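You operate a simulated robot arm through the tools that you are given. There is no shell and no other tool. Be economical: measure what you need, move in short steps, check, and stop when the job is done.

Carry out the task below with a simulated two-armed robot. There is one attempt and no reset: what you move stays moved.

JOB
Put the green dish in the inside of the clear basin. Take the wet sponge dish and leave it on the clear pane. Take the orange jug and put it on the blue layer pad. Take the small empty bottle and leave it on the top of the side table. Any order will do. Set down upright: orange jug, small empty bottle.

It is judged by the outcome, as a careful person would: the job done as asked, and still so three seconds after it is handed in. It fails if anything else is knocked over, pushed out of place, dropped, spilled or broken.

ROBOT AND FRAMES
Two 7-joint arms with fingered hands on one trunk, on a base that drives. Base frame: it is fixed to the floor where the robot stands at the start and does not move with it; the origin is under the middle of the robot, x ahead of it, y to its left, z up; the surface under the hand at the start is at about z = 0.85. Readings come in m, rad, newtons and seconds.
The left shoulder is at the start at [0.07, 0.166, 0.993], the right one opposite. With the tool pointing down near the work surface each hand reaches from about 0.42 to 0.96 m from the robot's upright axis, wherever it stands, measured 20 degrees to its own side. Places, roughly: blue layer pad (17x25x2 cm) [-7.8, -1.7, 0.9]; clear pane (15x20x1 cm) [-4.8, -8.7, 0.9]; green dish (12x10x3 cm) [0.5, -0.1, 0.9]; inside of the clear basin [0.1, 0.6, 0.9]; orange jug (13x9x15 cm) [-7.7, -3.9, 0.9]; small empty bottle (7x7x22 cm) [-7.7, -1, 0.9]; top of the side table [-6, -1.8, 0.9]; wet sponge dish (10x9x4 cm) [-2.7, -5.7, 0.8]. Payload 4.1 kg a hand.
The tool frame of a hand sits at the grasp point between the pads (the TCP): z along the fingers, y along the line on which they close. The tips reach 0.032 m beyond it. The gripper opens to 0.108 m. The gripper's body begins 0.038 m behind the TCP. The gripper is a hand of 4 fingers: y runs from the thumb to the fingers, the wrist lies at [-0.016, -0.108, -0.186] in the tool frame, and closing takes about 1.5 s.
Orientation is that of the tool frame in the base frame, as a unit quaternion [x, y, z, w]. With the fingers straight down and the wrist toward the robot, the tool's x, y and z point along [0, 1, 0], [1, 0, 0] and [0, 0, -1] of the base frame.

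CONTROLS
- The arms move only by the tool apply_moves. It takes "left_motion", "right_motion" or both (then of equal length, played together; a hand with none holds still); each is text: rows parted by semicolons, each of 7 numbers parted by spaces: the shift along the base's x, y, z in mm, then the turn, a rotation vector about the base's x, y, z in rad, then the closure, from 0 (fully open) to 1 (shut). In form: x y z wx wy wz jaw; .... A call has 1 to 20 rows; each row is the pose to reach, as a shift and turn from the pose commanded when the call began. Rows are played at 5 a second. More than 0.05 m and 0.15 rad between two rows, or a gripper value outside its range, and nothing of the call is played. A pose out of reach is approached as far as the arm can. The call stops where the force on the tool passes 40 N (or 10 N more than at its start, if that is more) or the arm is blocked; 0.2 s more then pass. The fingers move at their own pace (about 0.045 m/s each) and stop on an object; they squeeze with about 28 N. The grip force told is the motor's: it shows also when the fingers shut on nothing. Time passes only in rows, and 0.2 s behind the last, so rows that repeat a pose let the fingers close. The reply holds the time, the measured pose of the TCP, the force on the tool along the base axes, the opening and the grip force, in the units named above and with some noise, with the torque about the TCP (base axes, N m) and any sound that the robot's microphone picked up.
- Cameras (640 x 400 px; columns grow to the right, rows downward): "scene" is now at [0.1205, 0.0538, 1.2191]; the picture's right is [0.61, -0.79, -0.00], its down [-0.46, -0.36, -0.81] and it looks along [0.64, 0.50, -0.58] (base axes); focal length 214 px, centre (320, 200). "left" rides on the left gripper at [-0.064, -0.093, -0.132] in its tool frame; the picture's right is [-0.80, -0.28, 0.53], its down [0.55, -0.71, 0.45] and it looks along [0.25, 0.65, 0.72] (tool axes); focal length 247 px, centre (320, 200). "right" rides on the right gripper at [0.064, -0.093, -0.132] in its tool frame; the picture's right is [-0.80, 0.28, -0.53], its down [-0.55, -0.71, 0.45] and it looks along [-0.25, 0.65, 0.72] (tool axes); focal length 247 px, centre (320, 200). There is no depth. A picture from a camera that has moved, and an enlarged one, comes with that camera's place and axes in the base frame and with its lens.
- get_image(camera): a new picture of that camera. The clock stands still meanwhile.
- slide_trunk(by): slides the trunk up (or, below 0, down) by that many m; the arms and the scene camera ride with it, the base frame stays. It gives what a move gives, with no picture.
- roll_base(legs): drives the robot by 1 to 6 legs, each [ahead, left, turn to the left] in m, m and rad, along the robot's own axes; the way and the turn of a leg run together, so that a leg with both is an arc; at most 1.5 m and 3.142 rad a leg. The arms and the cameras ride along, it lands a little off, and it stops where it bumps. It gives what a move gives.
- set_grasp(shape, hand): the hand has 4 fingers and takes this shape, open, in about a second: jaw (thumb against the fingers, like two jaws); tri (thumb and two fingers); tip (a fingertip pinch); poke (one finger out to press); point (the index stretched); flat (the hand flat); cup (the hand cupped); fist (a fist). The gripper value then closes the fingers along that shape, each until it touches; the sizes above hold for jaw. It gives what a move gives, with no picture.
- aim_head(pan, tilt): turns the head with the scene camera to pan (to the left, within 1.501 rad either way) and tilt (down, from -0.506 to 1.204), counted from straight ahead of the robot. It gives what a move gives.
- close_up(camera, box): a new picture of the part [left, top, right, bottom] of that camera's present view, enlarged. The clock stands still meanwhile.
- finish_job(): hands the job in; it is judged then, once.

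Go step by step. Nothing tells you exact positions but the pictures and the camera data: compare them with the known pose of the tool, close in by small moves and look again before you grip or let go. The budget is 165 turns and 130 pictures, counting those below and the enlarged ones. Unless the task says otherwise, let go and move clear before handing in, and close with one line.

The tools are called after "Request:" as a command line: name --argument value ..., lists and objects as JSON in quotes. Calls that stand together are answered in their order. apply_moves: Moves the arms, as the interface text tells. Its arguments: {"type":"object","properties":{"left_motion":{"type":"string"},"right_motion":{"type":"string"}},"required":[]} The other tools are called the same way: slide_trunk (by) slides the trunk up or down; set_grasp (shape, hand) gives the hand a shape; roll_base (legs) drives the base; aim_head (pan, tilt) turns the head that bears the scene camera; get_image (camera) takes a picture; close_up (camera, box) takes an enlarged picture of a part of a camera's view; finish_job () hands the job in.

At the start:

```text
time: 0.0
left_position: [0.3051, 0.4711, 1.1469]
left_ee_rot: [0.707, 0.708, 0.0, 0.0]
left_ft_force: [0.8, 0.3, -0.7]
left_moment: [0.01, -0.01, 0.01]
left_grip_width: 0.1075
left_gripper_force: 0.1
left_shape: jaw
right_position: [0.5596, 0.0545, 1.11]
right_ee_rot: [0.707, 0.707, 0.001, 0.0]
right_ft_force: [0.3, -0.5, -0.3]
right_moment: [0.01, 0.01, -0.01]
right_grip_width: 0.1076
right_gripper_force: 0.0
right_shape: jaw
trunk travel left (down, up): [-0.5, 0.44]
robot x, y, heading: [0.0049, 0.0001, 0.003]
head pan, tilt: [0.66, 0.623]
```

scene: 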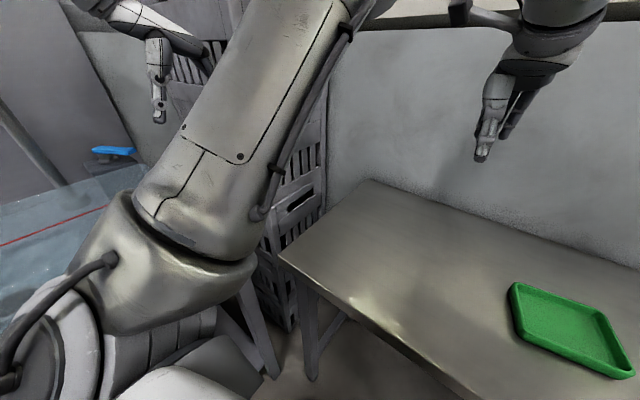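
right: 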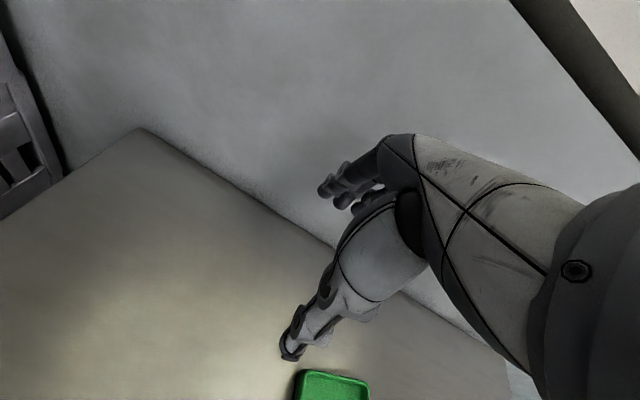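
left: 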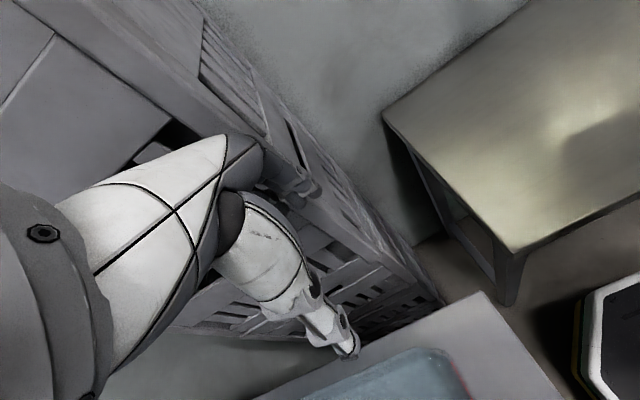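

The green dish shows on the table ahead at about (0.48, -0.16), and the basin should be to my left. I will look straight at both before moving.

Request:
aim_head --pan -0.2 --tilt 0.9

Request:
get_image --camera "scene"

Request:
aim_head --pan 1.4 --tilt 0.6

Request:
get_image --camera "scene"

```text
time: 1.2
left_position: [0.3055, 0.4707, 1.147]
left_ee_rot: [0.707, 0.707, 0.001, 0.0]
left_ft_force: [-0.4, 0.8, 0.7]
left_moment: [0.01, 0.02, 0.0]
left_grip_width: 0.1075
left_gripper_force: 0.0
left_shape: jaw
right_position: [0.5586, 0.0539, 1.1097]
right_ee_rot: [0.707, 0.707, -0.001, 0.0]
right_ft_force: [0.2, -0.3, 0.5]
right_moment: [-0.01, 0.0, 0.01]
right_grip_width: 0.1078
right_gripper_force: 0.1
right_shape: jaw
trunk travel left (down, up): [-0.5, 0.44]
robot x, y, heading: [0.0003, 0.0026, -0.002]
head pan, tilt: [-0.201, 0.901]
```

```text
126 pictures are left
camera scene: at [0.1252, -0.0149, 1.1964], right [-0.2, -0.98, 0.0], down [-0.77, 0.16, -0.62], along [0.61, -0.12, -0.78], focal length 214 px, centre (320, 200)
```

scene: 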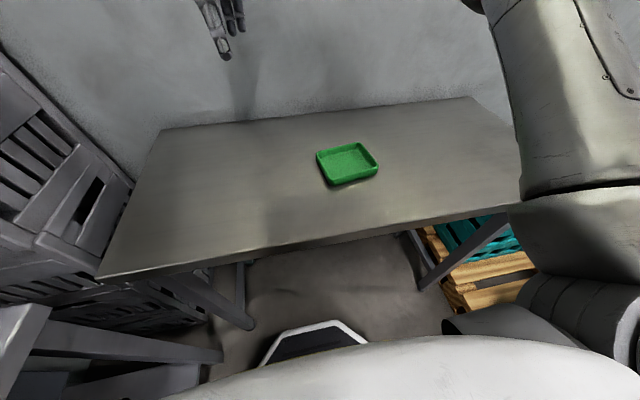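

```text
time: 2.8
left_position: [0.3056, 0.471, 1.1466]
left_ee_rot: [0.707, 0.707, -0.001, 0.0]
left_ft_force: [-0.1, 0.1, 0.4]
left_moment: [0.0, -0.01, -0.01]
left_grip_width: 0.1078
left_gripper_force: 0.0
left_shape: jaw
right_position: [0.5586, 0.0535, 1.109]
right_ee_rot: [0.707, 0.707, 0.0, 0.0]
right_ft_force: [-0.1, 1.0, 1.1]
right_moment: [0.02, -0.03, 0.01]
right_grip_width: 0.1076
right_gripper_force: 0.1
right_shape: jaw
trunk travel left (down, up): [-0.5, 0.44]
robot x, y, heading: [0.0016, -0.0003, -0.002]
head pan, tilt: [1.4, 0.6]
```

```text
125 pictures are left
camera scene: at [0.0663, 0.0872, 1.2212], right [0.99, -0.17, 0.0], down [-0.1, -0.56, -0.82], along [0.14, 0.81, -0.57], focal length 214 px, centre (320, 200)
```

scene: 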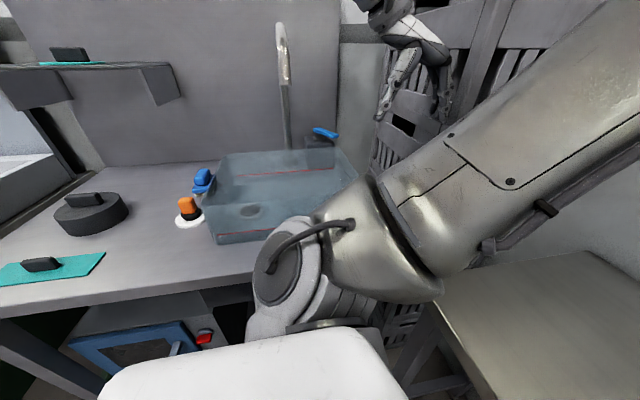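

The dish sits roughly axis-aligned with its centre near (0.47, -0.145), and the basin spans x -0.11 to 0.25, y 0.48 to 0.76, with its rim near z 0.95. I will send the right hand off to the right and bring the left hand over the dish.

Request:
apply_moves --right_motion "-10 -45 0 0 0 0 0; -20 -90 0 0 0 0 0; -30 -135 0 0 0 0 0; -40 -180 0 0 0 0 0; -50 -225 0 0 0 0 0; -60 -270 0 0 0 0 0; -70 -315 0 0 0 0 0; -80 -360 0 0 0 0 0; -90 -405 0 0 0 0 0; -100 -450 0 0 0 0 0; -100 -450 0 0 0 0 0; -100 -450 0 0 0 0 0; -100 -450 0 0 0 0 0; -100 -450 0 0 0 0 0" --left_motion "9 -44 0 0 0 0 0; 17 -88 0 0 0 0 0; 25 -132 0 0 0 0 0; 34 -176 0 0 0 0 0; 42 -220 0 0 0 0 0; 51 -264 0 0 0 0 0; 59 -308 0 0 0 0 0; 68 -352 0 0 0 0 0; 76 -396 0 0 0 0 0; 85 -440 0 0 0 0 0.3; 93 -484 0 0 0 0 0.3; 102 -528 -10 0 0 0 0.3; 110 -572 -30 0 0 0 0.3; 119 -616 -50 0 0 0 0.3"

Request:
get_image --camera "left"

Request:
aim_head --pan -0.2 --tilt 0.8

Request:
get_image --camera "scene"

```text
time: 3.8
left_position: [0.3142, 0.3642, 1.1387]
left_ee_rot: [0.64, 0.764, -0.046, 0.066]
left_ft_force: [0.1, -0.5, -0.8]
left_moment: [0.02, -0.01, -0.01]
left_grip_width: 0.1076
left_gripper_force: 0.0
left_shape: jaw
right_position: [0.5194, -0.1163, 1.1088]
right_ee_rot: [0.707, 0.708, 0.001, -0.001]
right_ft_force: [0.4, 0.1, -0.2]
right_moment: [0.03, -0.02, 0.01]
right_grip_width: 0.1079
right_gripper_force: 0.0
right_shape: jaw
trunk travel left (down, up): [-0.5, 0.44]
robot x, y, heading: [0.002, -0.0013, 0.002]
head pan, tilt: [1.4, 0.6]
stopped in row 4 (left hand): the arm was blocked; the commanded pose is now the measured one
```

```text
124 pictures are left
camera left: at [0.2287, 0.3041, 1.277], right [-0.12, -0.91, -0.4], down [-0.77, 0.34, -0.54], along [0.63, 0.25, -0.74], focal length 247 px, centre (320, 200)
```

left: 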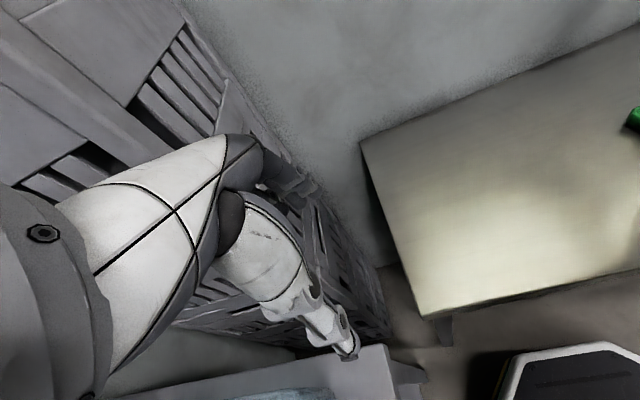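

```text
time: 5.5
left_position: [0.315, 0.3651, 1.137]
left_ee_rot: [0.64, 0.764, -0.046, 0.066]
left_ft_force: [-0.6, 0.1, -0.5]
left_moment: [-0.02, 0.02, 0.0]
left_grip_width: 0.1075
left_gripper_force: 0.0
left_shape: jaw
right_position: [0.5191, -0.1149, 1.1074]
right_ee_rot: [0.706, 0.708, 0.0, 0.0]
right_ft_force: [0.4, -0.1, 0.1]
right_moment: [-0.01, 0.01, 0.01]
right_grip_width: 0.1077
right_gripper_force: 0.2
right_shape: jaw
trunk travel left (down, up): [-0.5, 0.44]
robot x, y, heading: [-0.0013, -0.0014, -0.002]
head pan, tilt: [-0.201, 0.799]
```

```text
123 pictures are left
camera scene: at [0.1303, -0.0158, 1.2043], right [-0.2, -0.98, 0.0], down [-0.7, 0.14, -0.7], along [0.68, -0.14, -0.72], focal length 214 px, centre (320, 200)
```

scene: 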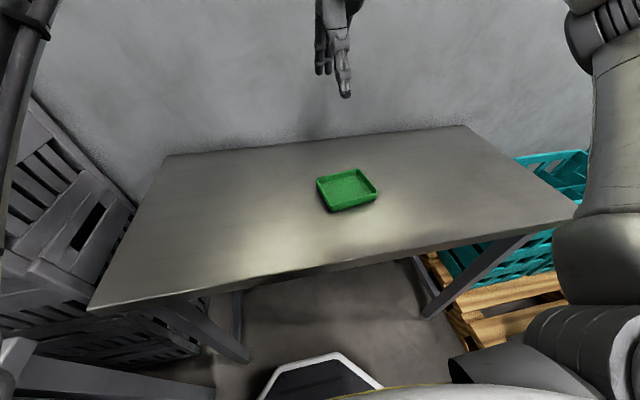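

The left arm cannot fold across that far, so the dish goes to the right hand, which is already near it. I will back the left hand off and hover the right hand over the dish's far wall.

Request:
apply_moves --right_motion "0 -10 -40 0 0 0 0.2; -1 -20 -80 0 0 0 0.3; -1 -30 -120 0 0 0 0.35; -1 -30 -150 0 0 0 0.35; -1 -30 -150 0 0 0 0.35" --left_motion "0 25 2 0 0 0 0; 0 50 4 0 0 0 0; 0 75 6 0 0 0 0; 0 100 8 0 0 0 0; 0 100 8 0 0 0 0"

Request:
get_image --camera "scene"

Request:
get_image --camera "right"

```text
time: 6.7
left_position: [0.3155, 0.4631, 1.145]
left_ee_rot: [0.642, 0.763, -0.043, 0.066]
left_ft_force: [-1.1, -0.6, -0.7]
left_moment: [0.03, 0.0, 0.04]
left_grip_width: 0.1074
left_gripper_force: 0.0
left_shape: jaw
right_position: [0.5186, -0.145, 0.9584]
right_ee_rot: [0.707, 0.707, 0.001, 0.0]
right_ft_force: [0.1, -0.2, -0.9]
right_moment: [0.03, -0.02, -0.03]
right_grip_width: 0.0705
right_gripper_force: 0.1
right_shape: jaw
trunk travel left (down, up): [-0.5, 0.44]
robot x, y, heading: [0.0001, -0.0008, -0.002]
head pan, tilt: [-0.201, 0.799]
```

```text
122 pictures are left
camera scene: at [0.1299, -0.0168, 1.2043], right [-0.2, -0.98, 0.0], down [-0.7, 0.14, -0.7], along [0.68, -0.14, -0.72], focal length 214 px, centre (320, 200)
```

scene: 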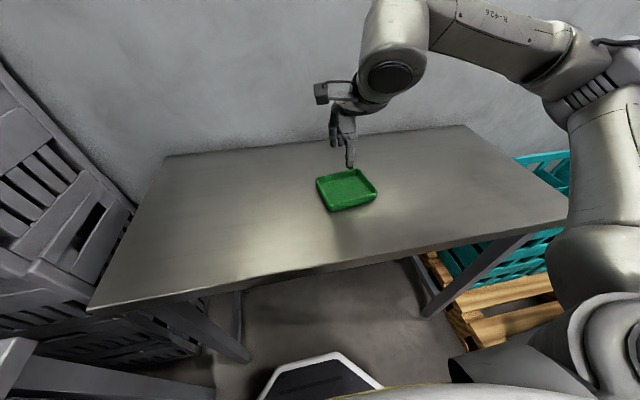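

```text
121 pictures are left
camera right: at [0.4276, -0.0813, 1.0899], right [0.28, -0.8, 0.53], down [-0.71, -0.55, -0.45], along [0.65, -0.25, -0.72], focal length 247 px, centre (320, 200)
```

right: 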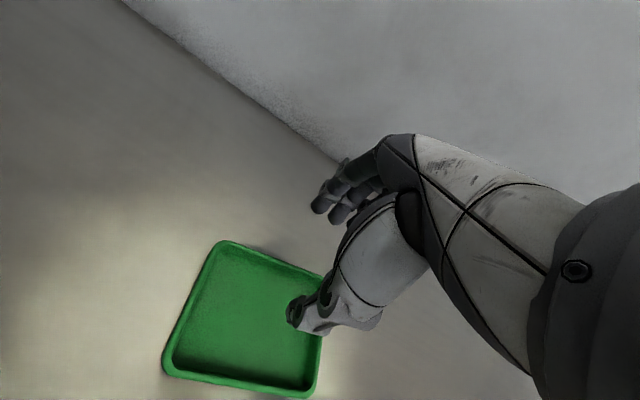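

The right hand is over the far wall, thumb inside and fingers beyond; the dish is turned by about 6 degrees. I will match that turn, go down and look before closing.

Request:
apply_moves --right_motion "0 0 -20 0 0 0.05 0.35; 0 0 -40 0 0 0.1 0.35; 0 0 -55 0 0 0.1 0.35; 0 0 -65 0 0 0.1 0.35"

Request:
get_image --camera "right"

Request:
close_up --camera "scene" --box '[280, 100, 440, 220]'

```text
time: 7.7
left_position: [0.3154, 0.4631, 1.1443]
left_ee_rot: [0.641, 0.763, -0.043, 0.066]
left_ft_force: [0.4, -0.1, 0.5]
left_moment: [-0.02, -0.02, -0.03]
left_grip_width: 0.1078
left_gripper_force: 0.0
left_shape: jaw
right_position: [0.5203, -0.1453, 0.8943]
right_ee_rot: [0.669, 0.743, 0.0, -0.001]
right_ft_force: [1.1, 0.6, 0.7]
right_moment: [0.01, -0.02, -0.02]
right_grip_width: 0.0707
right_gripper_force: 0.0
right_shape: jaw
trunk travel left (down, up): [-0.5, 0.44]
robot x, y, heading: [-0.0024, -0.0006, -0.0]
head pan, tilt: [-0.201, 0.799]
```

```text
120 pictures are left
camera right: at [0.4219, -0.0899, 1.0251], right [0.36, -0.77, 0.53], down [-0.65, -0.62, -0.45], along [0.67, -0.18, -0.72], focal length 247 px, centre (320, 200)
```

right: 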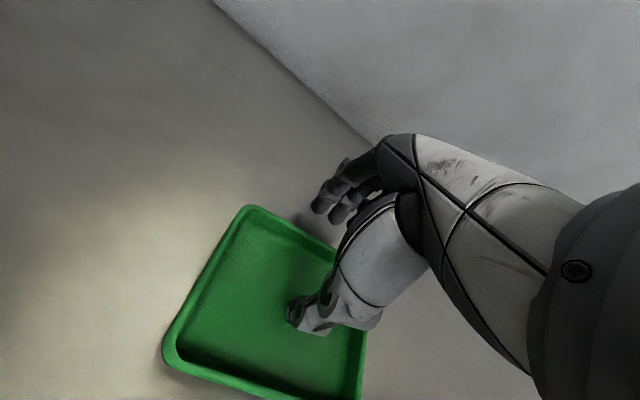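

```text
3.33 times, centred on (360, 160) of scene
camera zoom: at [0.1303, -0.0161, 1.2043], right [-0.2, -0.98, 0.0], down [-0.7, 0.14, -0.7], along [0.68, -0.14, -0.72], focal length 715 px, centre (187, 333)
```

zoom: 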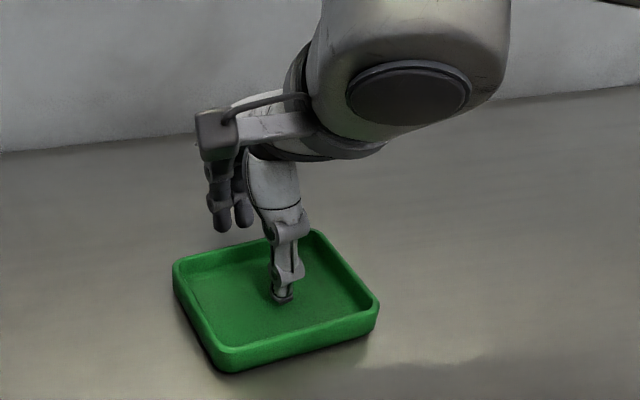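

The thumb is inside the dish and the fingers are beyond the far wall. I will close on the wall.

Request:
apply_moves --right_motion "0 0 0 0 0 0 0.6; 0 0 0 0 0 0 0.8; 0 0 0 0 0 0 1; 0 0 0 0 0 0 1; 0 0 0 0 0 0 1; 0 0 0 0 0 0 1; 0 0 0 0 0 0 1; 0 0 0 0 0 0 1; 0 0 0 0 0 0 1"

Request:
close_up --camera "scene" --box '[280, 100, 440, 220]'

```text
time: 9.7
left_position: [0.3157, 0.4642, 1.1436]
left_ee_rot: [0.643, 0.762, -0.043, 0.066]
left_ft_force: [-0.1, 0.0, 0.4]
left_moment: [-0.04, -0.01, 0.03]
left_grip_width: 0.1077
left_gripper_force: 0.0
left_shape: jaw
right_position: [0.519, -0.1442, 0.8935]
right_ee_rot: [0.671, 0.742, 0.001, 0.0]
right_ft_force: [0.4, -0.5, 1.2]
right_moment: [0.02, -0.02, 0.03]
right_grip_width: 0.0
right_gripper_force: 28.0
right_shape: jaw
trunk travel left (down, up): [-0.5, 0.44]
robot x, y, heading: [0.0014, -0.0013, -0.002]
head pan, tilt: [-0.201, 0.799]
```

```text
3.33 times, centred on (360, 160) of scene
camera zoom: at [0.1303, -0.016, 1.2043], right [-0.2, -0.98, 0.0], down [-0.7, 0.14, -0.7], along [0.68, -0.14, -0.72], focal length 715 px, centre (187, 333)
```

zoom: 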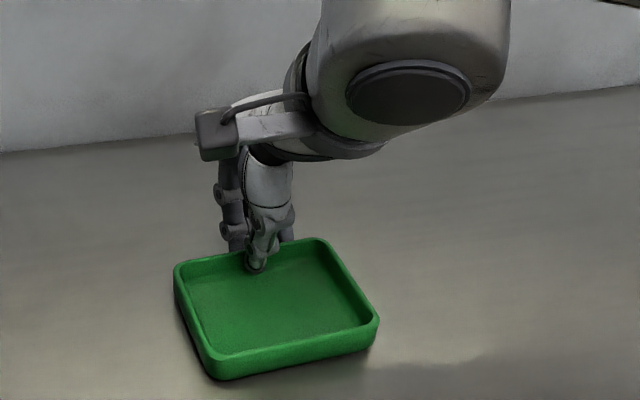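

The thumb now touches the inner wall, but the width reads zero. A small lift will show whether the dish is held.

Request:
apply_moves --right_motion "0 0 10 0 0 0 1; 0 0 25 0 0 0 1; 0 0 40 0 0 0 1"

Request:
close_up --camera "scene" --box '[280, 100, 440, 220]'

```text
time: 10.5
left_position: [0.3157, 0.4645, 1.1451]
left_ee_rot: [0.642, 0.763, -0.044, 0.065]
left_ft_force: [-0.6, 0.1, -0.5]
left_moment: [0.01, -0.03, 0.04]
left_grip_width: 0.1079
left_gripper_force: 0.1
left_shape: jaw
right_position: [0.5199, -0.1447, 0.9349]
right_ee_rot: [0.67, 0.742, -0.001, -0.001]
right_ft_force: [0.1, 0.3, -1.3]
right_moment: [-0.04, -0.09, 0.0]
right_grip_width: 0.0
right_gripper_force: 27.7
right_shape: jaw
trunk travel left (down, up): [-0.5, 0.44]
robot x, y, heading: [-0.0019, -0.0007, 0.001]
head pan, tilt: [-0.201, 0.799]
```

```text
3.33 times, centred on (360, 160) of scene
camera zoom: at [0.1302, -0.0158, 1.2043], right [-0.2, -0.98, 0.0], down [-0.7, 0.14, -0.7], along [0.68, -0.14, -0.72], focal length 715 px, centre (187, 333)
```

zoom: 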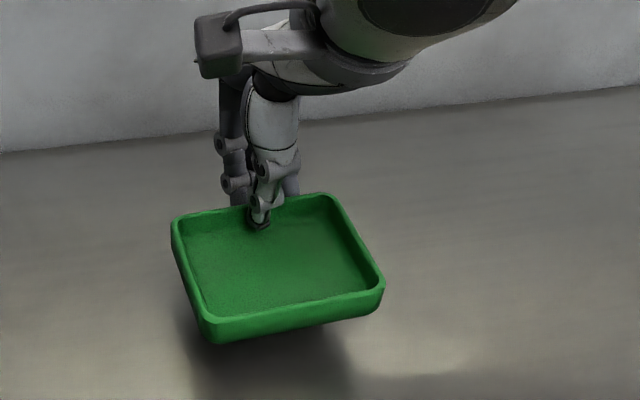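

The dish is held and level. I will lift it, then look toward the corner with the crates to check that the turn to the left is clear.

Request:
apply_moves --right_motion "-15 0 45 0 0 0 1; -30 0 90 0 0 0 1; -45 0 135 0 0 0 1; -60 0 180 0 0 0 1"

Request:
aim_head --pan 0.75 --tilt 0.45

Request:
get_image --camera "scene"

Request:
get_image --camera "right"

```text
time: 11.5
left_position: [0.3149, 0.4637, 1.1445]
left_ee_rot: [0.642, 0.763, -0.044, 0.066]
left_ft_force: [-0.8, 0.5, 0.5]
left_moment: [-0.01, 0.02, -0.04]
left_grip_width: 0.1074
left_gripper_force: 0.0
left_shape: jaw
right_position: [0.4601, -0.1424, 1.1134]
right_ee_rot: [0.671, 0.742, -0.001, 0.0]
right_ft_force: [0.2, 0.3, -1.2]
right_moment: [-0.01, -0.05, 0.0]
right_grip_width: 0.0001
right_gripper_force: 28.1
right_shape: jaw
trunk travel left (down, up): [-0.5, 0.44]
robot x, y, heading: [0.0018, 0.0012, -0.003]
head pan, tilt: [-0.201, 0.799]
```

```text
time: 12.7
left_position: [0.3162, 0.4637, 1.1448]
left_ee_rot: [0.641, 0.763, -0.044, 0.065]
left_ft_force: [-1.0, 0.1, -0.6]
left_moment: [0.04, 0.02, 0.0]
left_grip_width: 0.1074
left_gripper_force: 0.1
left_shape: jaw
right_position: [0.4605, -0.1427, 1.1106]
right_ee_rot: [0.67, 0.742, -0.001, 0.0]
right_ft_force: [-0.1, 0.6, -1.6]
right_moment: [0.0, -0.04, 0.02]
right_grip_width: 0.0001
right_gripper_force: 28.3
right_shape: jaw
trunk travel left (down, up): [-0.5, 0.44]
robot x, y, heading: [0.0011, -0.003, -0.005]
head pan, tilt: [0.75, 0.45]
```

```text
116 pictures are left
camera scene: at [0.1186, 0.0627, 1.2347], right [0.68, -0.73, 0.0], down [-0.32, -0.3, -0.9], along [0.66, 0.61, -0.44], focal length 214 px, centre (320, 200)
```

scene: 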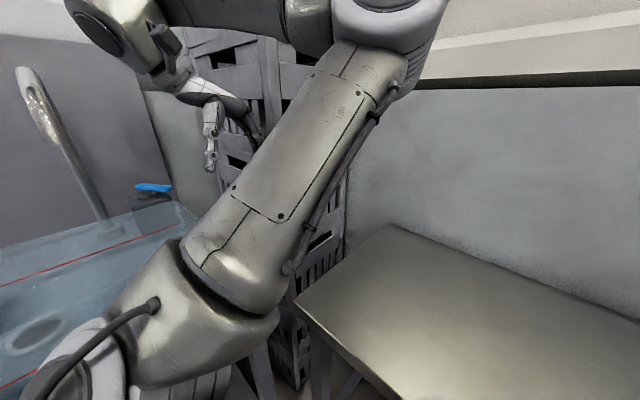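

```text
115 pictures are left
camera right: at [0.3633, -0.0875, 1.2424], right [0.36, -0.77, 0.53], down [-0.65, -0.62, -0.45], along [0.67, -0.18, -0.72], focal length 247 px, centre (320, 200)
```

right: 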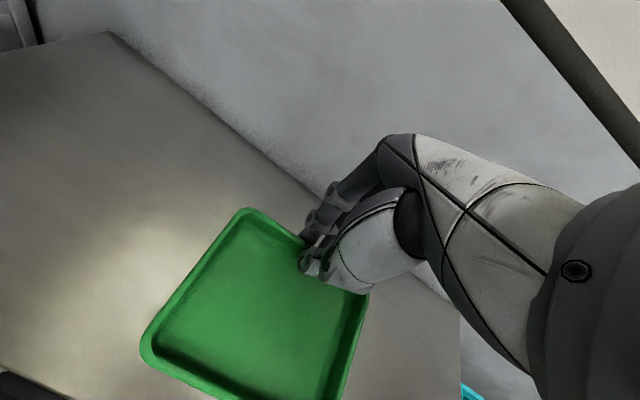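

The crates' nearest corner is about 0.66 m from my axis, and the hands stay inside 0.57 m, so turning in place is clear. I will turn left by 1.6 rad to bring the right hand toward the basin.

Request:
roll_base --legs '[[0, 0, 0.8], [0, 0, 0.8]]'

Request:
aim_head --pan -0.1 --tilt 0.7

Request:
get_image --camera "scene"

Request:
get_image --camera "right"

```text
time: 17.3
left_position: [-0.4707, 0.3037, 1.1449]
left_ee_rot: [-0.098, 0.992, 0.016, 0.077]
left_ft_force: [0.7, -0.7, -0.2]
left_moment: [-0.03, -0.01, 0.01]
left_grip_width: 0.1076
left_gripper_force: 0.0
left_shape: jaw
right_position: [0.1314, 0.4634, 1.1108]
right_ee_rot: [-0.063, 0.998, -0.001, 0.0]
right_ft_force: [-0.2, 0.9, -1.4]
right_moment: [0.07, 0.0, -0.01]
right_grip_width: 0.0002
right_gripper_force: 27.7
right_shape: jaw
trunk travel left (down, up): [-0.5, 0.44]
robot x, y, heading: [0.003, -0.0012, 1.596]
head pan, tilt: [0.75, 0.45]
```

```text
time: 18.5
left_position: [-0.4714, 0.3049, 1.1436]
left_ee_rot: [-0.098, 0.992, 0.016, 0.077]
left_ft_force: [-0.4, -0.5, 0.0]
left_moment: [-0.01, 0.03, 0.0]
left_grip_width: 0.1078
left_gripper_force: 0.0
left_shape: jaw
right_position: [0.1307, 0.4644, 1.1113]
right_ee_rot: [-0.063, 0.998, -0.002, 0.0]
right_ft_force: [-0.3, -0.2, -1.6]
right_moment: [0.09, 0.0, -0.02]
right_grip_width: 0.0
right_gripper_force: 28.2
right_shape: jaw
trunk travel left (down, up): [-0.5, 0.44]
robot x, y, heading: [0.002, 0.0012, 1.597]
head pan, tilt: [-0.099, 0.7]
```

```text
114 pictures are left
camera scene: at [0.006, 0.1352, 1.2125], right [1.0, -0.07, 0.0], down [-0.05, -0.64, -0.76], along [0.06, 0.76, -0.64], focal length 214 px, centre (320, 200)
```

scene: 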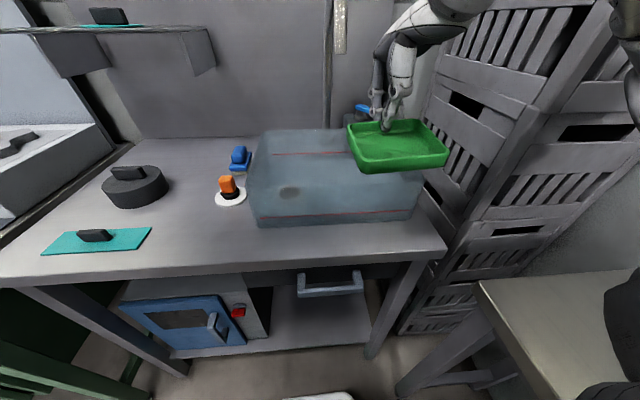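

```text
113 pictures are left
camera right: at [0.0803, 0.3637, 1.2427], right [0.76, 0.38, 0.53], down [0.63, -0.63, -0.45], along [0.17, 0.67, -0.72], focal length 247 px, centre (320, 200)
```

right: 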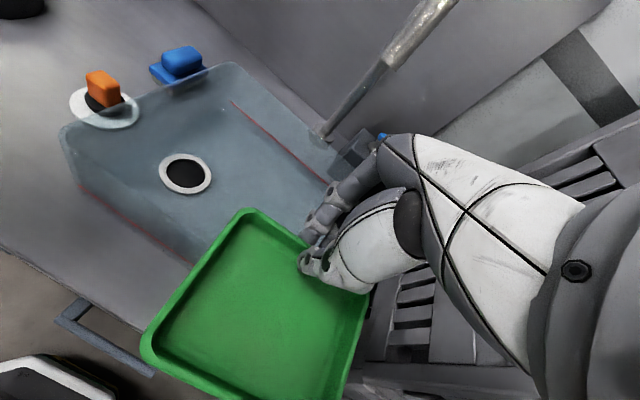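

The basin is in full view with the dish held in front of it. I will carry the dish over the right half of the basin and lower it part of the way.

Request:
apply_moves --right_motion "0 40 0 0 0 0 1; 0 80 0 0 0 0 1; 0 120 0 0 0 0 1; -5 160 0 0 0 0 1; -5 183 0 0 0 0 1; -5 183 -40 0 0 0 1; -5 183 -80 0 0 0 1; -5 183 -120 0 0 0 1; -5 183 -160 0 0 0 1; -5 183 -180 0 0 0 1"

Request:
get_image --camera "scene"

Request:
get_image --camera "right"

```text
time: 20.9
left_position: [-0.4903, 0.2836, 1.141]
left_ee_rot: [-0.098, 0.991, 0.025, 0.086]
left_ft_force: [-0.8, 0.4, -0.8]
left_moment: [-0.02, -0.03, 0.02]
left_grip_width: 0.1077
left_gripper_force: 0.1
left_shape: jaw
right_position: [0.1047, 0.6308, 0.9504]
right_ee_rot: [-0.067, 0.998, 0.016, 0.008]
right_ft_force: [-0.6, -0.7, -2.0]
right_moment: [0.06, 0.02, 0.03]
right_grip_width: 0.0001
right_gripper_force: 27.6
right_shape: jaw
trunk travel left (down, up): [-0.5, 0.44]
robot x, y, heading: [-0.0038, -0.0015, 1.599]
head pan, tilt: [-0.099, 0.7]
stopped in row 10 (right hand): the arm was blocked; the commanded pose is now the measured one
```

```text
112 pictures are left
camera scene: at [-0.0145, 0.1141, 1.2144], right [1.0, -0.07, 0.01], down [-0.03, -0.63, -0.78], along [0.07, 0.77, -0.63], focal length 214 px, centre (320, 200)
```

scene: 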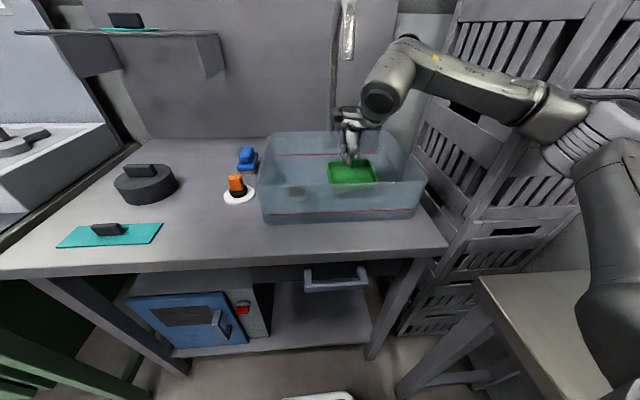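

```text
111 pictures are left
camera right: at [0.0525, 0.5262, 1.078], right [0.74, 0.37, 0.56], down [0.65, -0.61, -0.46], along [0.17, 0.7, -0.69], focal length 247 px, centre (320, 200)
```

right: 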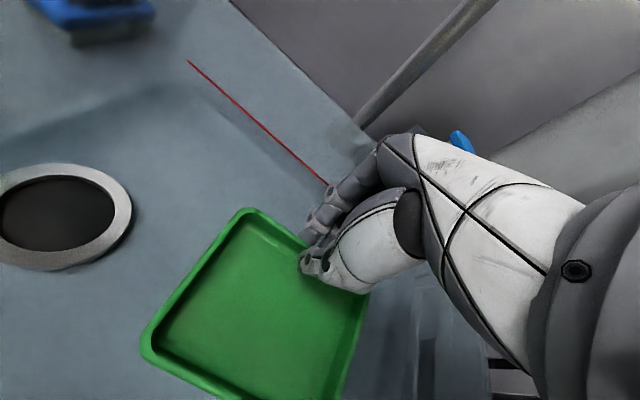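

The move stopped near the bottom at z 0.95, and the trunk has shifted about 2 cm, so some part of the arm is touching something. I will look closer before moving again.

Request:
close_up --camera "scene" --box '[240, 0, 480, 240]'

Request:
close_up --camera "scene" --box '[400, 0, 640, 240]'

```text
1.67 times, centred on (360, 120) of scene
camera zoom: at [-0.0145, 0.1141, 1.2144], right [1.0, -0.07, 0.01], down [-0.03, -0.63, -0.78], along [0.07, 0.77, -0.63], focal length 358 px, centre (253, 333)
```

zoom: 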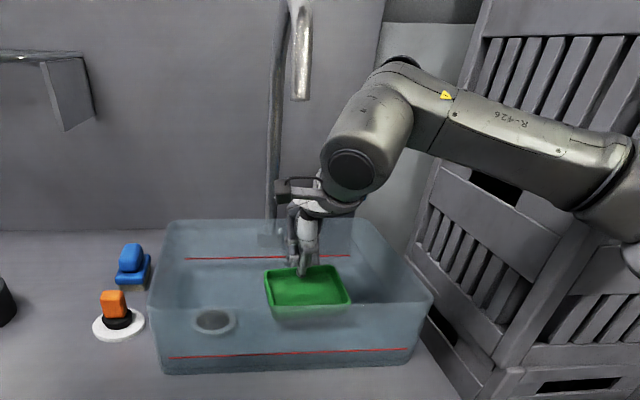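

```text
1.67 times, centred on (520, 120) of scene
camera zoom: at [-0.0145, 0.1141, 1.2144], right [1.0, -0.07, 0.01], down [-0.03, -0.63, -0.78], along [0.07, 0.77, -0.63], focal length 358 px, centre (-13, 333)
```

zoom: 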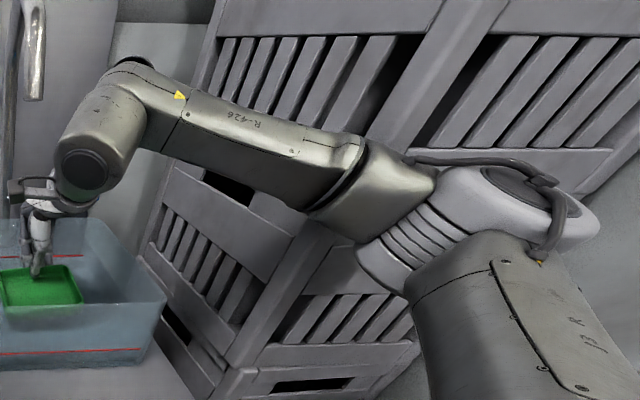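

The dish is inside the basin, but the elbow appears to be leaning on the crates on the right. I will go back up the way I came, shift the base left about 0.15 m, and lower from there with the elbow clear.

Request:
apply_moves --right_motion "0 0 30 0 0 0 1; 0 0 70 0 0 0 1; 0 0 110 0 0 0 1; 0 0 160 0 0 0 1; 0 -30 165 0 0 0 1; 0 -60 165 0 0 0 1; 0 -60 165 0 0 0 1"

Request:
get_image --camera "scene"

Request:
get_image --camera "left"

```text
time: 22.0
left_position: [-0.4773, 0.2987, 1.1448]
left_ee_rot: [-0.098, 0.992, 0.02, 0.08]
left_ft_force: [0.4, -0.2, 0.8]
left_moment: [-0.01, -0.01, 0.01]
left_grip_width: 0.108
left_gripper_force: 0.1
left_shape: jaw
right_position: [0.1199, 0.6338, 1.0995]
right_ee_rot: [-0.056, 0.998, 0.005, 0.006]
right_ft_force: [20.2, 10.2, 0.6]
right_moment: [-0.63, 1.38, -0.63]
right_grip_width: 0.0001
right_gripper_force: 28.3
right_shape: jaw
trunk travel left (down, up): [-0.5, 0.44]
robot x, y, heading: [-0.0023, -0.0057, 1.596]
head pan, tilt: [-0.099, 0.7]
stopped in row 5 (right hand): the force on the tool passed its limit at 54 N (the readings are from after the stop); the commanded pose is now the measured one
```

```text
108 pictures are left
camera scene: at [-0.0009, 0.129, 1.2144], right [1.0, -0.07, 0.0], down [-0.04, -0.64, -0.77], along [0.06, 0.77, -0.64], focal length 214 px, centre (320, 200)
```

scene: 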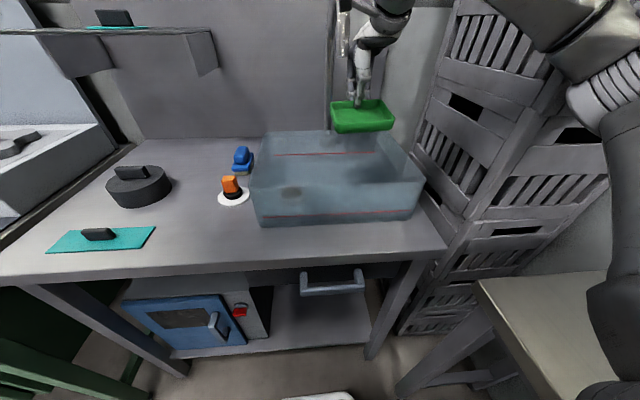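

```text
107 pictures are left
camera left: at [-0.417, 0.2121, 1.2836], right [0.91, -0.1, -0.4], down [-0.32, -0.77, -0.55], along [-0.26, 0.63, -0.73], focal length 247 px, centre (320, 200)
```

left: 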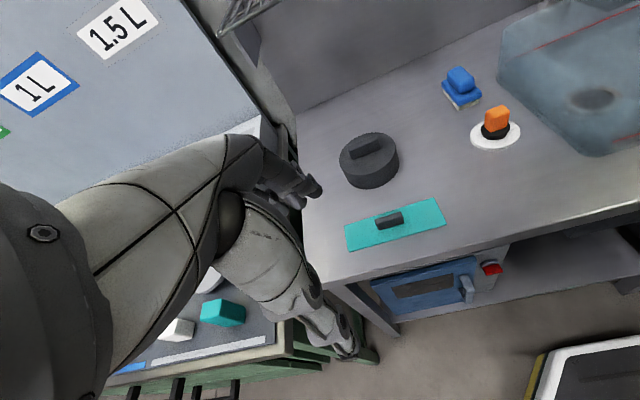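

The hand has met the faucet spout, which hangs over the basin to the left of the wrist. I will step away to the right first, then come back.

Request:
apply_moves --right_motion "15 3 0 0 0 0 1; 35 3 0 0 0 0 1; 55 3 0 0 0 0 1; 55 3 0 0 0 0 1"

Request:
close_up --camera "scene" --box '[280, 0, 480, 150]'

Request:
aim_head --pan -0.2 --tilt 0.2

Request:
get_image --camera "scene"

```text
time: 23.2
left_position: [-0.5093, 0.2796, 1.1391]
left_ee_rot: [-0.117, 0.989, 0.024, 0.086]
left_ft_force: [-0.7, 0.1, -0.1]
left_moment: [0.03, -0.03, -0.03]
left_grip_width: 0.1075
left_gripper_force: 0.0
left_shape: jaw
right_position: [0.1211, 0.6432, 1.1062]
right_ee_rot: [-0.085, 0.996, 0.009, 0.013]
right_ft_force: [3.3, -2.2, -2.7]
right_moment: [0.11, 0.2, -0.04]
right_grip_width: 0.0
right_gripper_force: 28.1
right_shape: jaw
trunk travel left (down, up): [-0.5, 0.44]
robot x, y, heading: [-0.0077, 0.0068, 1.637]
head pan, tilt: [-0.099, 0.7]
stopped in row 4 (right hand): the arm was blocked; the commanded pose is now the measured one
```

```text
2.67 times, centred on (380, 75) of scene
camera zoom: at [-0.0278, 0.1288, 1.2149], right [1.0, -0.04, 0.02], down [-0.01, -0.63, -0.77], along [0.04, 0.77, -0.63], focal length 572 px, centre (160, 533)
```

zoom: 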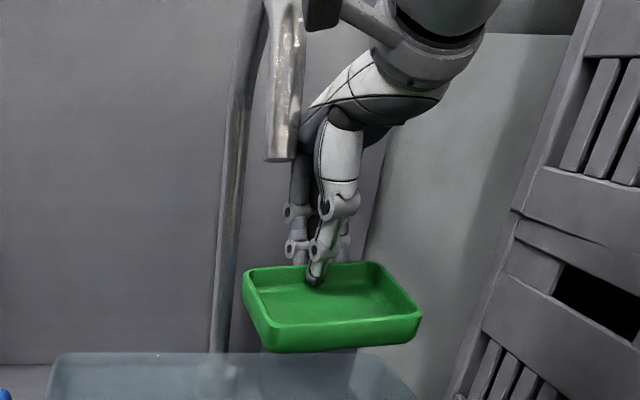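

```text
time: 24.1
left_position: [-0.5102, 0.2804, 1.137]
left_ee_rot: [-0.117, 0.989, 0.025, 0.089]
left_ft_force: [0.6, -0.3, -0.5]
left_moment: [0.03, -0.01, -0.01]
left_grip_width: 0.1076
left_gripper_force: 0.2
left_shape: jaw
right_position: [0.1224, 0.644, 1.1067]
right_ee_rot: [-0.081, 0.997, 0.009, 0.014]
right_ft_force: [0.5, -0.2, -1.2]
right_moment: [0.04, 0.05, -0.01]
right_grip_width: 0.0001
right_gripper_force: 28.1
right_shape: jaw
trunk travel left (down, up): [-0.5, 0.44]
robot x, y, heading: [-0.0067, 0.0106, 1.632]
head pan, tilt: [-0.201, 0.201]
```

```text
105 pictures are left
camera scene: at [-0.0203, 0.1356, 1.2596], right [0.99, -0.14, 0.02], down [-0.01, -0.19, -0.98], along [0.14, 0.97, -0.18], focal length 214 px, centre (320, 200)
```

scene: 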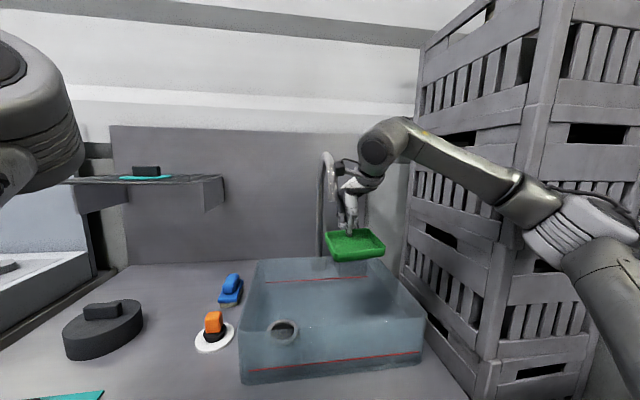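

The spout tip hangs at about (0.08, 0.62, 1.17), just left of the fingers, and the elbow rests against the tall crates. I will lower the trunk a little so the hand sits below the spout, then shift the base left to free the elbow.

Request:
slide_trunk --by -0.06

Request:
get_image --camera "scene"

Request:
get_image --camera "right"

```text
time: 25.1
left_position: [-0.5063, 0.2784, 1.0796]
left_ee_rot: [-0.114, 0.989, 0.025, 0.089]
left_ft_force: [0.9, -0.5, 0.6]
left_moment: [0.0, -0.03, 0.0]
left_grip_width: 0.1079
left_gripper_force: 0.1
left_shape: jaw
right_position: [0.1298, 0.6368, 1.051]
right_ee_rot: [-0.079, 0.997, 0.013, 0.013]
right_ft_force: [-0.1, 0.0, -2.0]
right_moment: [0.08, -0.02, -0.04]
right_grip_width: 0.0
right_gripper_force: 28.0
right_shape: jaw
trunk travel left (down, up): [-0.44, 0.5]
robot x, y, heading: [-0.0067, 0.0078, 1.627]
head pan, tilt: [-0.201, 0.201]
```

```text
104 pictures are left
camera scene: at [-0.0159, 0.1305, 1.2], right [0.99, -0.14, 0.02], down [-0.01, -0.18, -0.98], along [0.14, 0.97, -0.18], focal length 214 px, centre (320, 200)
```

scene: 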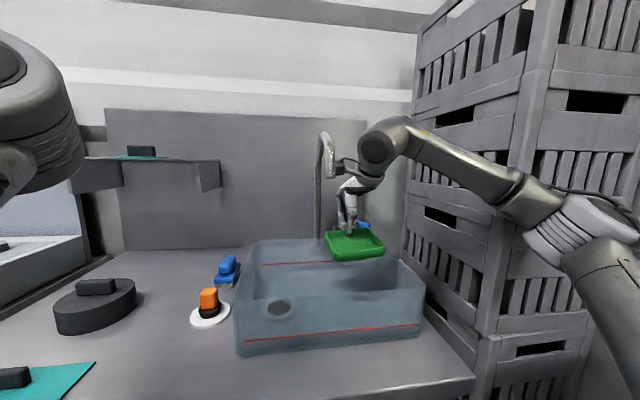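

```text
103 pictures are left
camera right: at [0.0787, 0.5322, 1.1775], right [0.73, 0.39, 0.56], down [0.67, -0.6, -0.45], along [0.16, 0.7, -0.7], focal length 247 px, centre (320, 200)
```

right: 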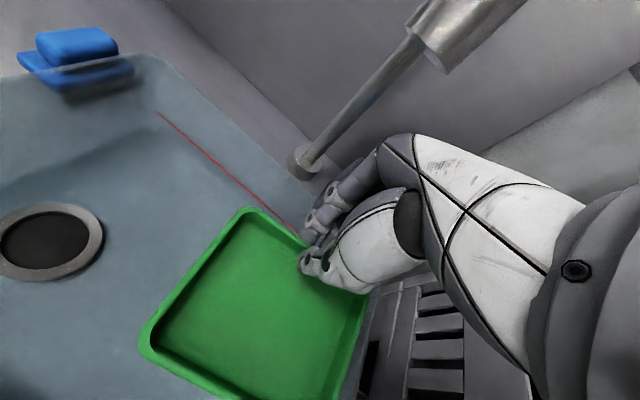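

The hand is now mostly below the spout tip. I will lower 3 cm more, with the dish still above the rim, and shift the base 6 cm left.

Request:
slide_trunk --by -0.03

Request:
roll_base --legs '[[0, 0.06, 0]]'

Request:
get_image --camera "scene"

Request:
get_image --camera "right"

```text
time: 25.9
left_position: [-0.5067, 0.2788, 1.0489]
left_ee_rot: [-0.114, 0.989, 0.026, 0.088]
left_ft_force: [-0.2, -0.3, -0.4]
left_moment: [-0.03, 0.02, 0.02]
left_grip_width: 0.1077
left_gripper_force: 0.0
left_shape: jaw
right_position: [0.1293, 0.6372, 1.0208]
right_ee_rot: [-0.08, 0.997, 0.014, 0.013]
right_ft_force: [0.5, -0.1, -2.4]
right_moment: [0.07, 0.0, 0.0]
right_grip_width: 0.0
right_gripper_force: 27.8
right_shape: jaw
trunk travel left (down, up): [-0.41, 0.53]
robot x, y, heading: [-0.0009, 0.0063, 1.628]
head pan, tilt: [-0.201, 0.201]
```

```text
time: 26.9
left_position: [-0.5467, 0.2935, 1.0537]
left_ee_rot: [-0.114, 0.99, 0.017, 0.076]
left_ft_force: [-0.4, 1.4, 0.3]
left_moment: [-0.02, -0.04, 0.0]
left_grip_width: 0.1079
left_gripper_force: 0.0
left_shape: jaw
right_position: [0.09, 0.6524, 1.0025]
right_ee_rot: [-0.077, 0.997, 0.0, 0.002]
right_ft_force: [-0.9, 0.7, -1.6]
right_moment: [0.07, -0.02, -0.01]
right_grip_width: 0.0
right_gripper_force: 27.7
right_shape: jaw
trunk travel left (down, up): [-0.41, 0.53]
robot x, y, heading: [-0.0625, 0.0045, 1.625]
head pan, tilt: [-0.201, 0.201]
```

```text
102 pictures are left
camera scene: at [-0.0542, 0.1486, 1.1675], right [0.99, -0.14, 0.0], down [-0.03, -0.2, -0.98], along [0.14, 0.97, -0.2], focal length 214 px, centre (320, 200)
```

scene: 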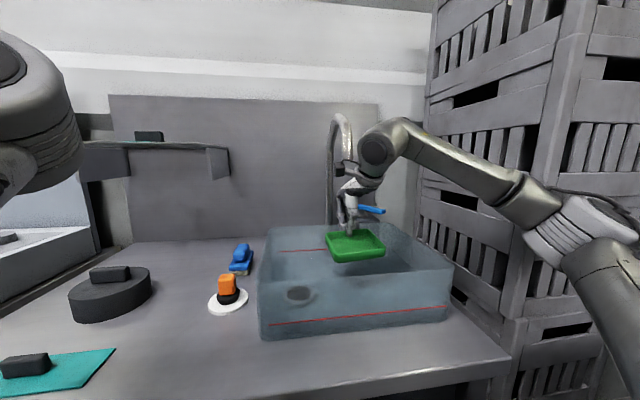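

```text
101 pictures are left
camera right: at [0.0415, 0.5516, 1.133], right [0.74, 0.4, 0.54], down [0.65, -0.61, -0.45], along [0.15, 0.68, -0.72], focal length 247 px, centre (320, 200)
```

right: 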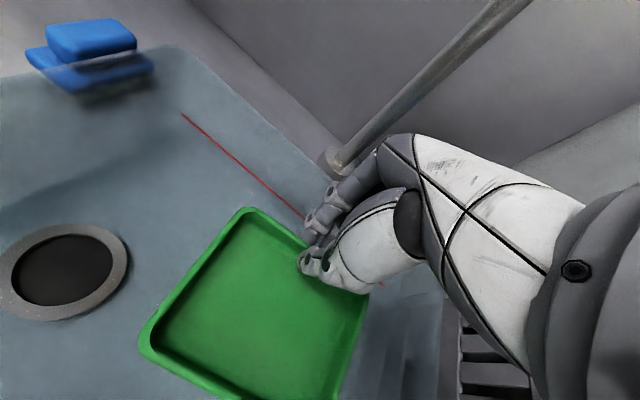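

The arm is now free of both the crates and the spout, and the dish is over the basin. I will lower with the trunk.

Request:
slide_trunk --by -0.075

Request:
apply_moves --right_motion "0 0 -8 0 0 0 1; 0 0 -16 0 0 0 1; 0 0 -24 0 0 0 1; 0 0 -32 0 0 0 1; 0 0 -40 0 0 0 1"

Request:
get_image --camera "scene"

Request:
get_image --camera "right"

```text
time: 28.0
left_position: [-0.5461, 0.2925, 0.9795]
left_ee_rot: [-0.114, 0.99, 0.017, 0.077]
left_ft_force: [-0.2, -0.5, -1.3]
left_moment: [0.01, 0.0, 0.02]
left_grip_width: 0.1077
left_gripper_force: 0.0
left_shape: jaw
right_position: [0.09, 0.6523, 0.9292]
right_ee_rot: [-0.078, 0.997, 0.003, 0.003]
right_ft_force: [-0.1, -0.2, -1.7]
right_moment: [0.05, -0.01, -0.03]
right_grip_width: 0.0
right_gripper_force: 28.4
right_shape: jaw
trunk travel left (down, up): [-0.335, 0.605]
robot x, y, heading: [-0.0639, 0.0065, 1.629]
head pan, tilt: [-0.201, 0.201]
```

```text
time: 28.9
left_position: [-0.5458, 0.2922, 0.9798]
left_ee_rot: [-0.115, 0.99, 0.019, 0.078]
left_ft_force: [0.9, -0.4, 0.1]
left_moment: [0.0, 0.01, 0.0]
left_grip_width: 0.1079
left_gripper_force: 0.1
left_shape: jaw
right_position: [0.09, 0.652, 0.9091]
right_ee_rot: [-0.077, 0.997, 0.012, -0.002]
right_ft_force: [2.5, -2.7, 18.9]
right_moment: [-0.07, -0.01, 0.01]
right_grip_width: 0.0006
right_gripper_force: 28.6
right_shape: jaw
trunk travel left (down, up): [-0.335, 0.605]
robot x, y, heading: [-0.0662, 0.0032, 1.631]
head pan, tilt: [-0.201, 0.201]
stopped in row 4 (right hand): the force on the tool passed its limit at 47 N (the readings are from after the stop); the commanded pose is now the measured one
```

```text
100 pictures are left
camera scene: at [-0.0536, 0.1452, 1.0933], right [0.99, -0.14, 0.0], down [-0.03, -0.2, -0.98], along [0.14, 0.97, -0.2], focal length 214 px, centre (320, 200)
```

scene: 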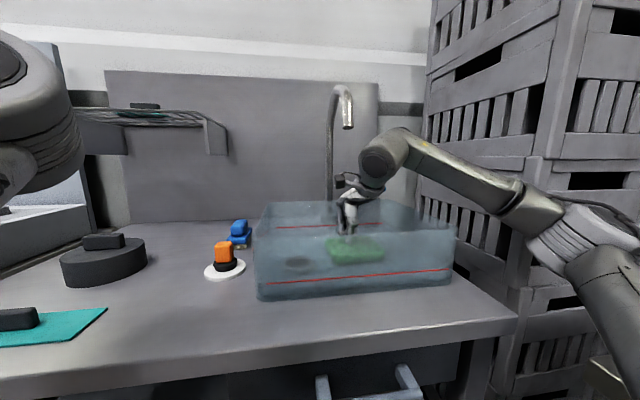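

```text
99 pictures are left
camera right: at [0.0428, 0.5464, 1.0382], right [0.75, 0.39, 0.54], down [0.65, -0.6, -0.47], along [0.14, 0.7, -0.7], focal length 247 px, centre (320, 200)
```

right: 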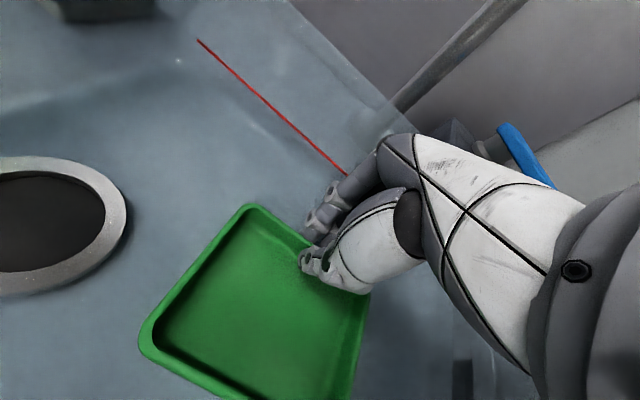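

The dish is on the basin floor. I will open partly, rise straight up with the trunk, and check.

Request:
apply_moves --right_motion "0 0 2 0 0 0 1; 0 0 2 0 0 0 0.7; 0 0 2 0 0 0 0.5; 0 0 2 0 0 0 0.5; 0 0 2 0 0 0 0.5; 0 0 2 0 0 0 0.5; 0 0 2 0 0 0 0.5"

Request:
get_image --camera "right"

```text
time: 30.6
left_position: [-0.545, 0.2934, 0.9797]
left_ee_rot: [-0.113, 0.99, 0.018, 0.078]
left_ft_force: [0.3, 0.4, 0.5]
left_moment: [0.03, -0.02, 0.03]
left_grip_width: 0.1074
left_gripper_force: 0.1
left_shape: jaw
right_position: [0.0913, 0.6527, 0.9069]
right_ee_rot: [-0.077, 0.997, 0.009, -0.001]
right_ft_force: [0.3, -0.3, 0.2]
right_moment: [-0.05, 0.0, -0.03]
right_grip_width: 0.053
right_gripper_force: 0.1
right_shape: jaw
trunk travel left (down, up): [-0.335, 0.605]
robot x, y, heading: [-0.066, 0.0036, 1.632]
head pan, tilt: [-0.201, 0.201]
```

```text
98 pictures are left
camera right: at [0.0424, 0.5489, 1.0365], right [0.75, 0.39, 0.54], down [0.65, -0.61, -0.46], along [0.15, 0.69, -0.71], focal length 247 px, centre (320, 200)
```

right: 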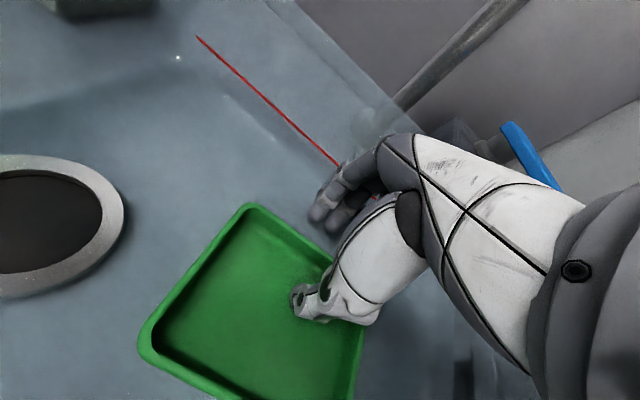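

The dish is free on the basin floor. I will raise the hand above the rim but below the spout, then pull it straight back.

Request:
slide_trunk --by 0.1

Request:
roll_base --legs '[[-0.15, 0, 0]]'

Request:
get_image --camera "scene"

```text
time: 31.9
left_position: [-0.5456, 0.2929, 1.0799]
left_ee_rot: [-0.113, 0.99, 0.018, 0.077]
left_ft_force: [-0.8, -0.6, 0.0]
left_moment: [-0.03, 0.0, 0.02]
left_grip_width: 0.1076
left_gripper_force: 0.1
left_shape: jaw
right_position: [0.0917, 0.6533, 1.0075]
right_ee_rot: [-0.076, 0.997, 0.009, 0.0]
right_ft_force: [-1.0, -0.2, 0.2]
right_moment: [0.02, 0.01, -0.01]
right_grip_width: 0.0539
right_gripper_force: 0.1
right_shape: jaw
trunk travel left (down, up): [-0.435, 0.505]
robot x, y, heading: [-0.0631, 0.0028, 1.63]
head pan, tilt: [-0.201, 0.201]
```

```text
time: 33.2
left_position: [-0.5368, 0.143, 1.0798]
left_ee_rot: [-0.115, 0.99, 0.018, 0.077]
left_ft_force: [0.2, 0.0, 0.3]
left_moment: [-0.01, 0.0, -0.01]
left_grip_width: 0.1076
left_gripper_force: 0.0
left_shape: jaw
right_position: [0.0991, 0.5035, 1.0073]
right_ee_rot: [-0.077, 0.997, 0.009, 0.0]
right_ft_force: [0.0, -0.3, 0.5]
right_moment: [0.0, -0.02, 0.02]
right_grip_width: 0.0538
right_gripper_force: 0.1
right_shape: jaw
trunk travel left (down, up): [-0.435, 0.505]
robot x, y, heading: [-0.0562, -0.1476, 1.628]
head pan, tilt: [-0.201, 0.201]
```

```text
97 pictures are left
camera scene: at [-0.0447, -0.0035, 1.1931], right [0.99, -0.14, 0.0], down [-0.03, -0.2, -0.98], along [0.14, 0.97, -0.2], focal length 214 px, centre (320, 200)
```

scene: 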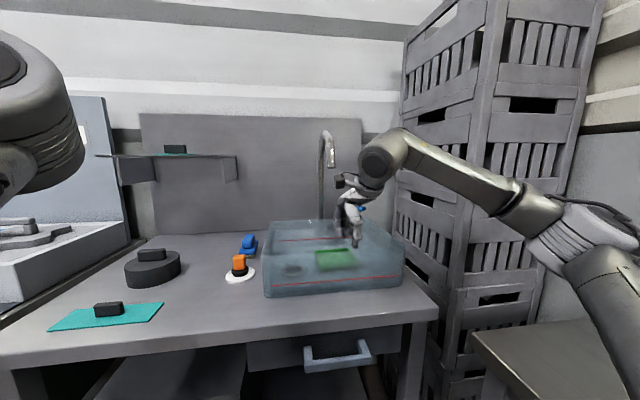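

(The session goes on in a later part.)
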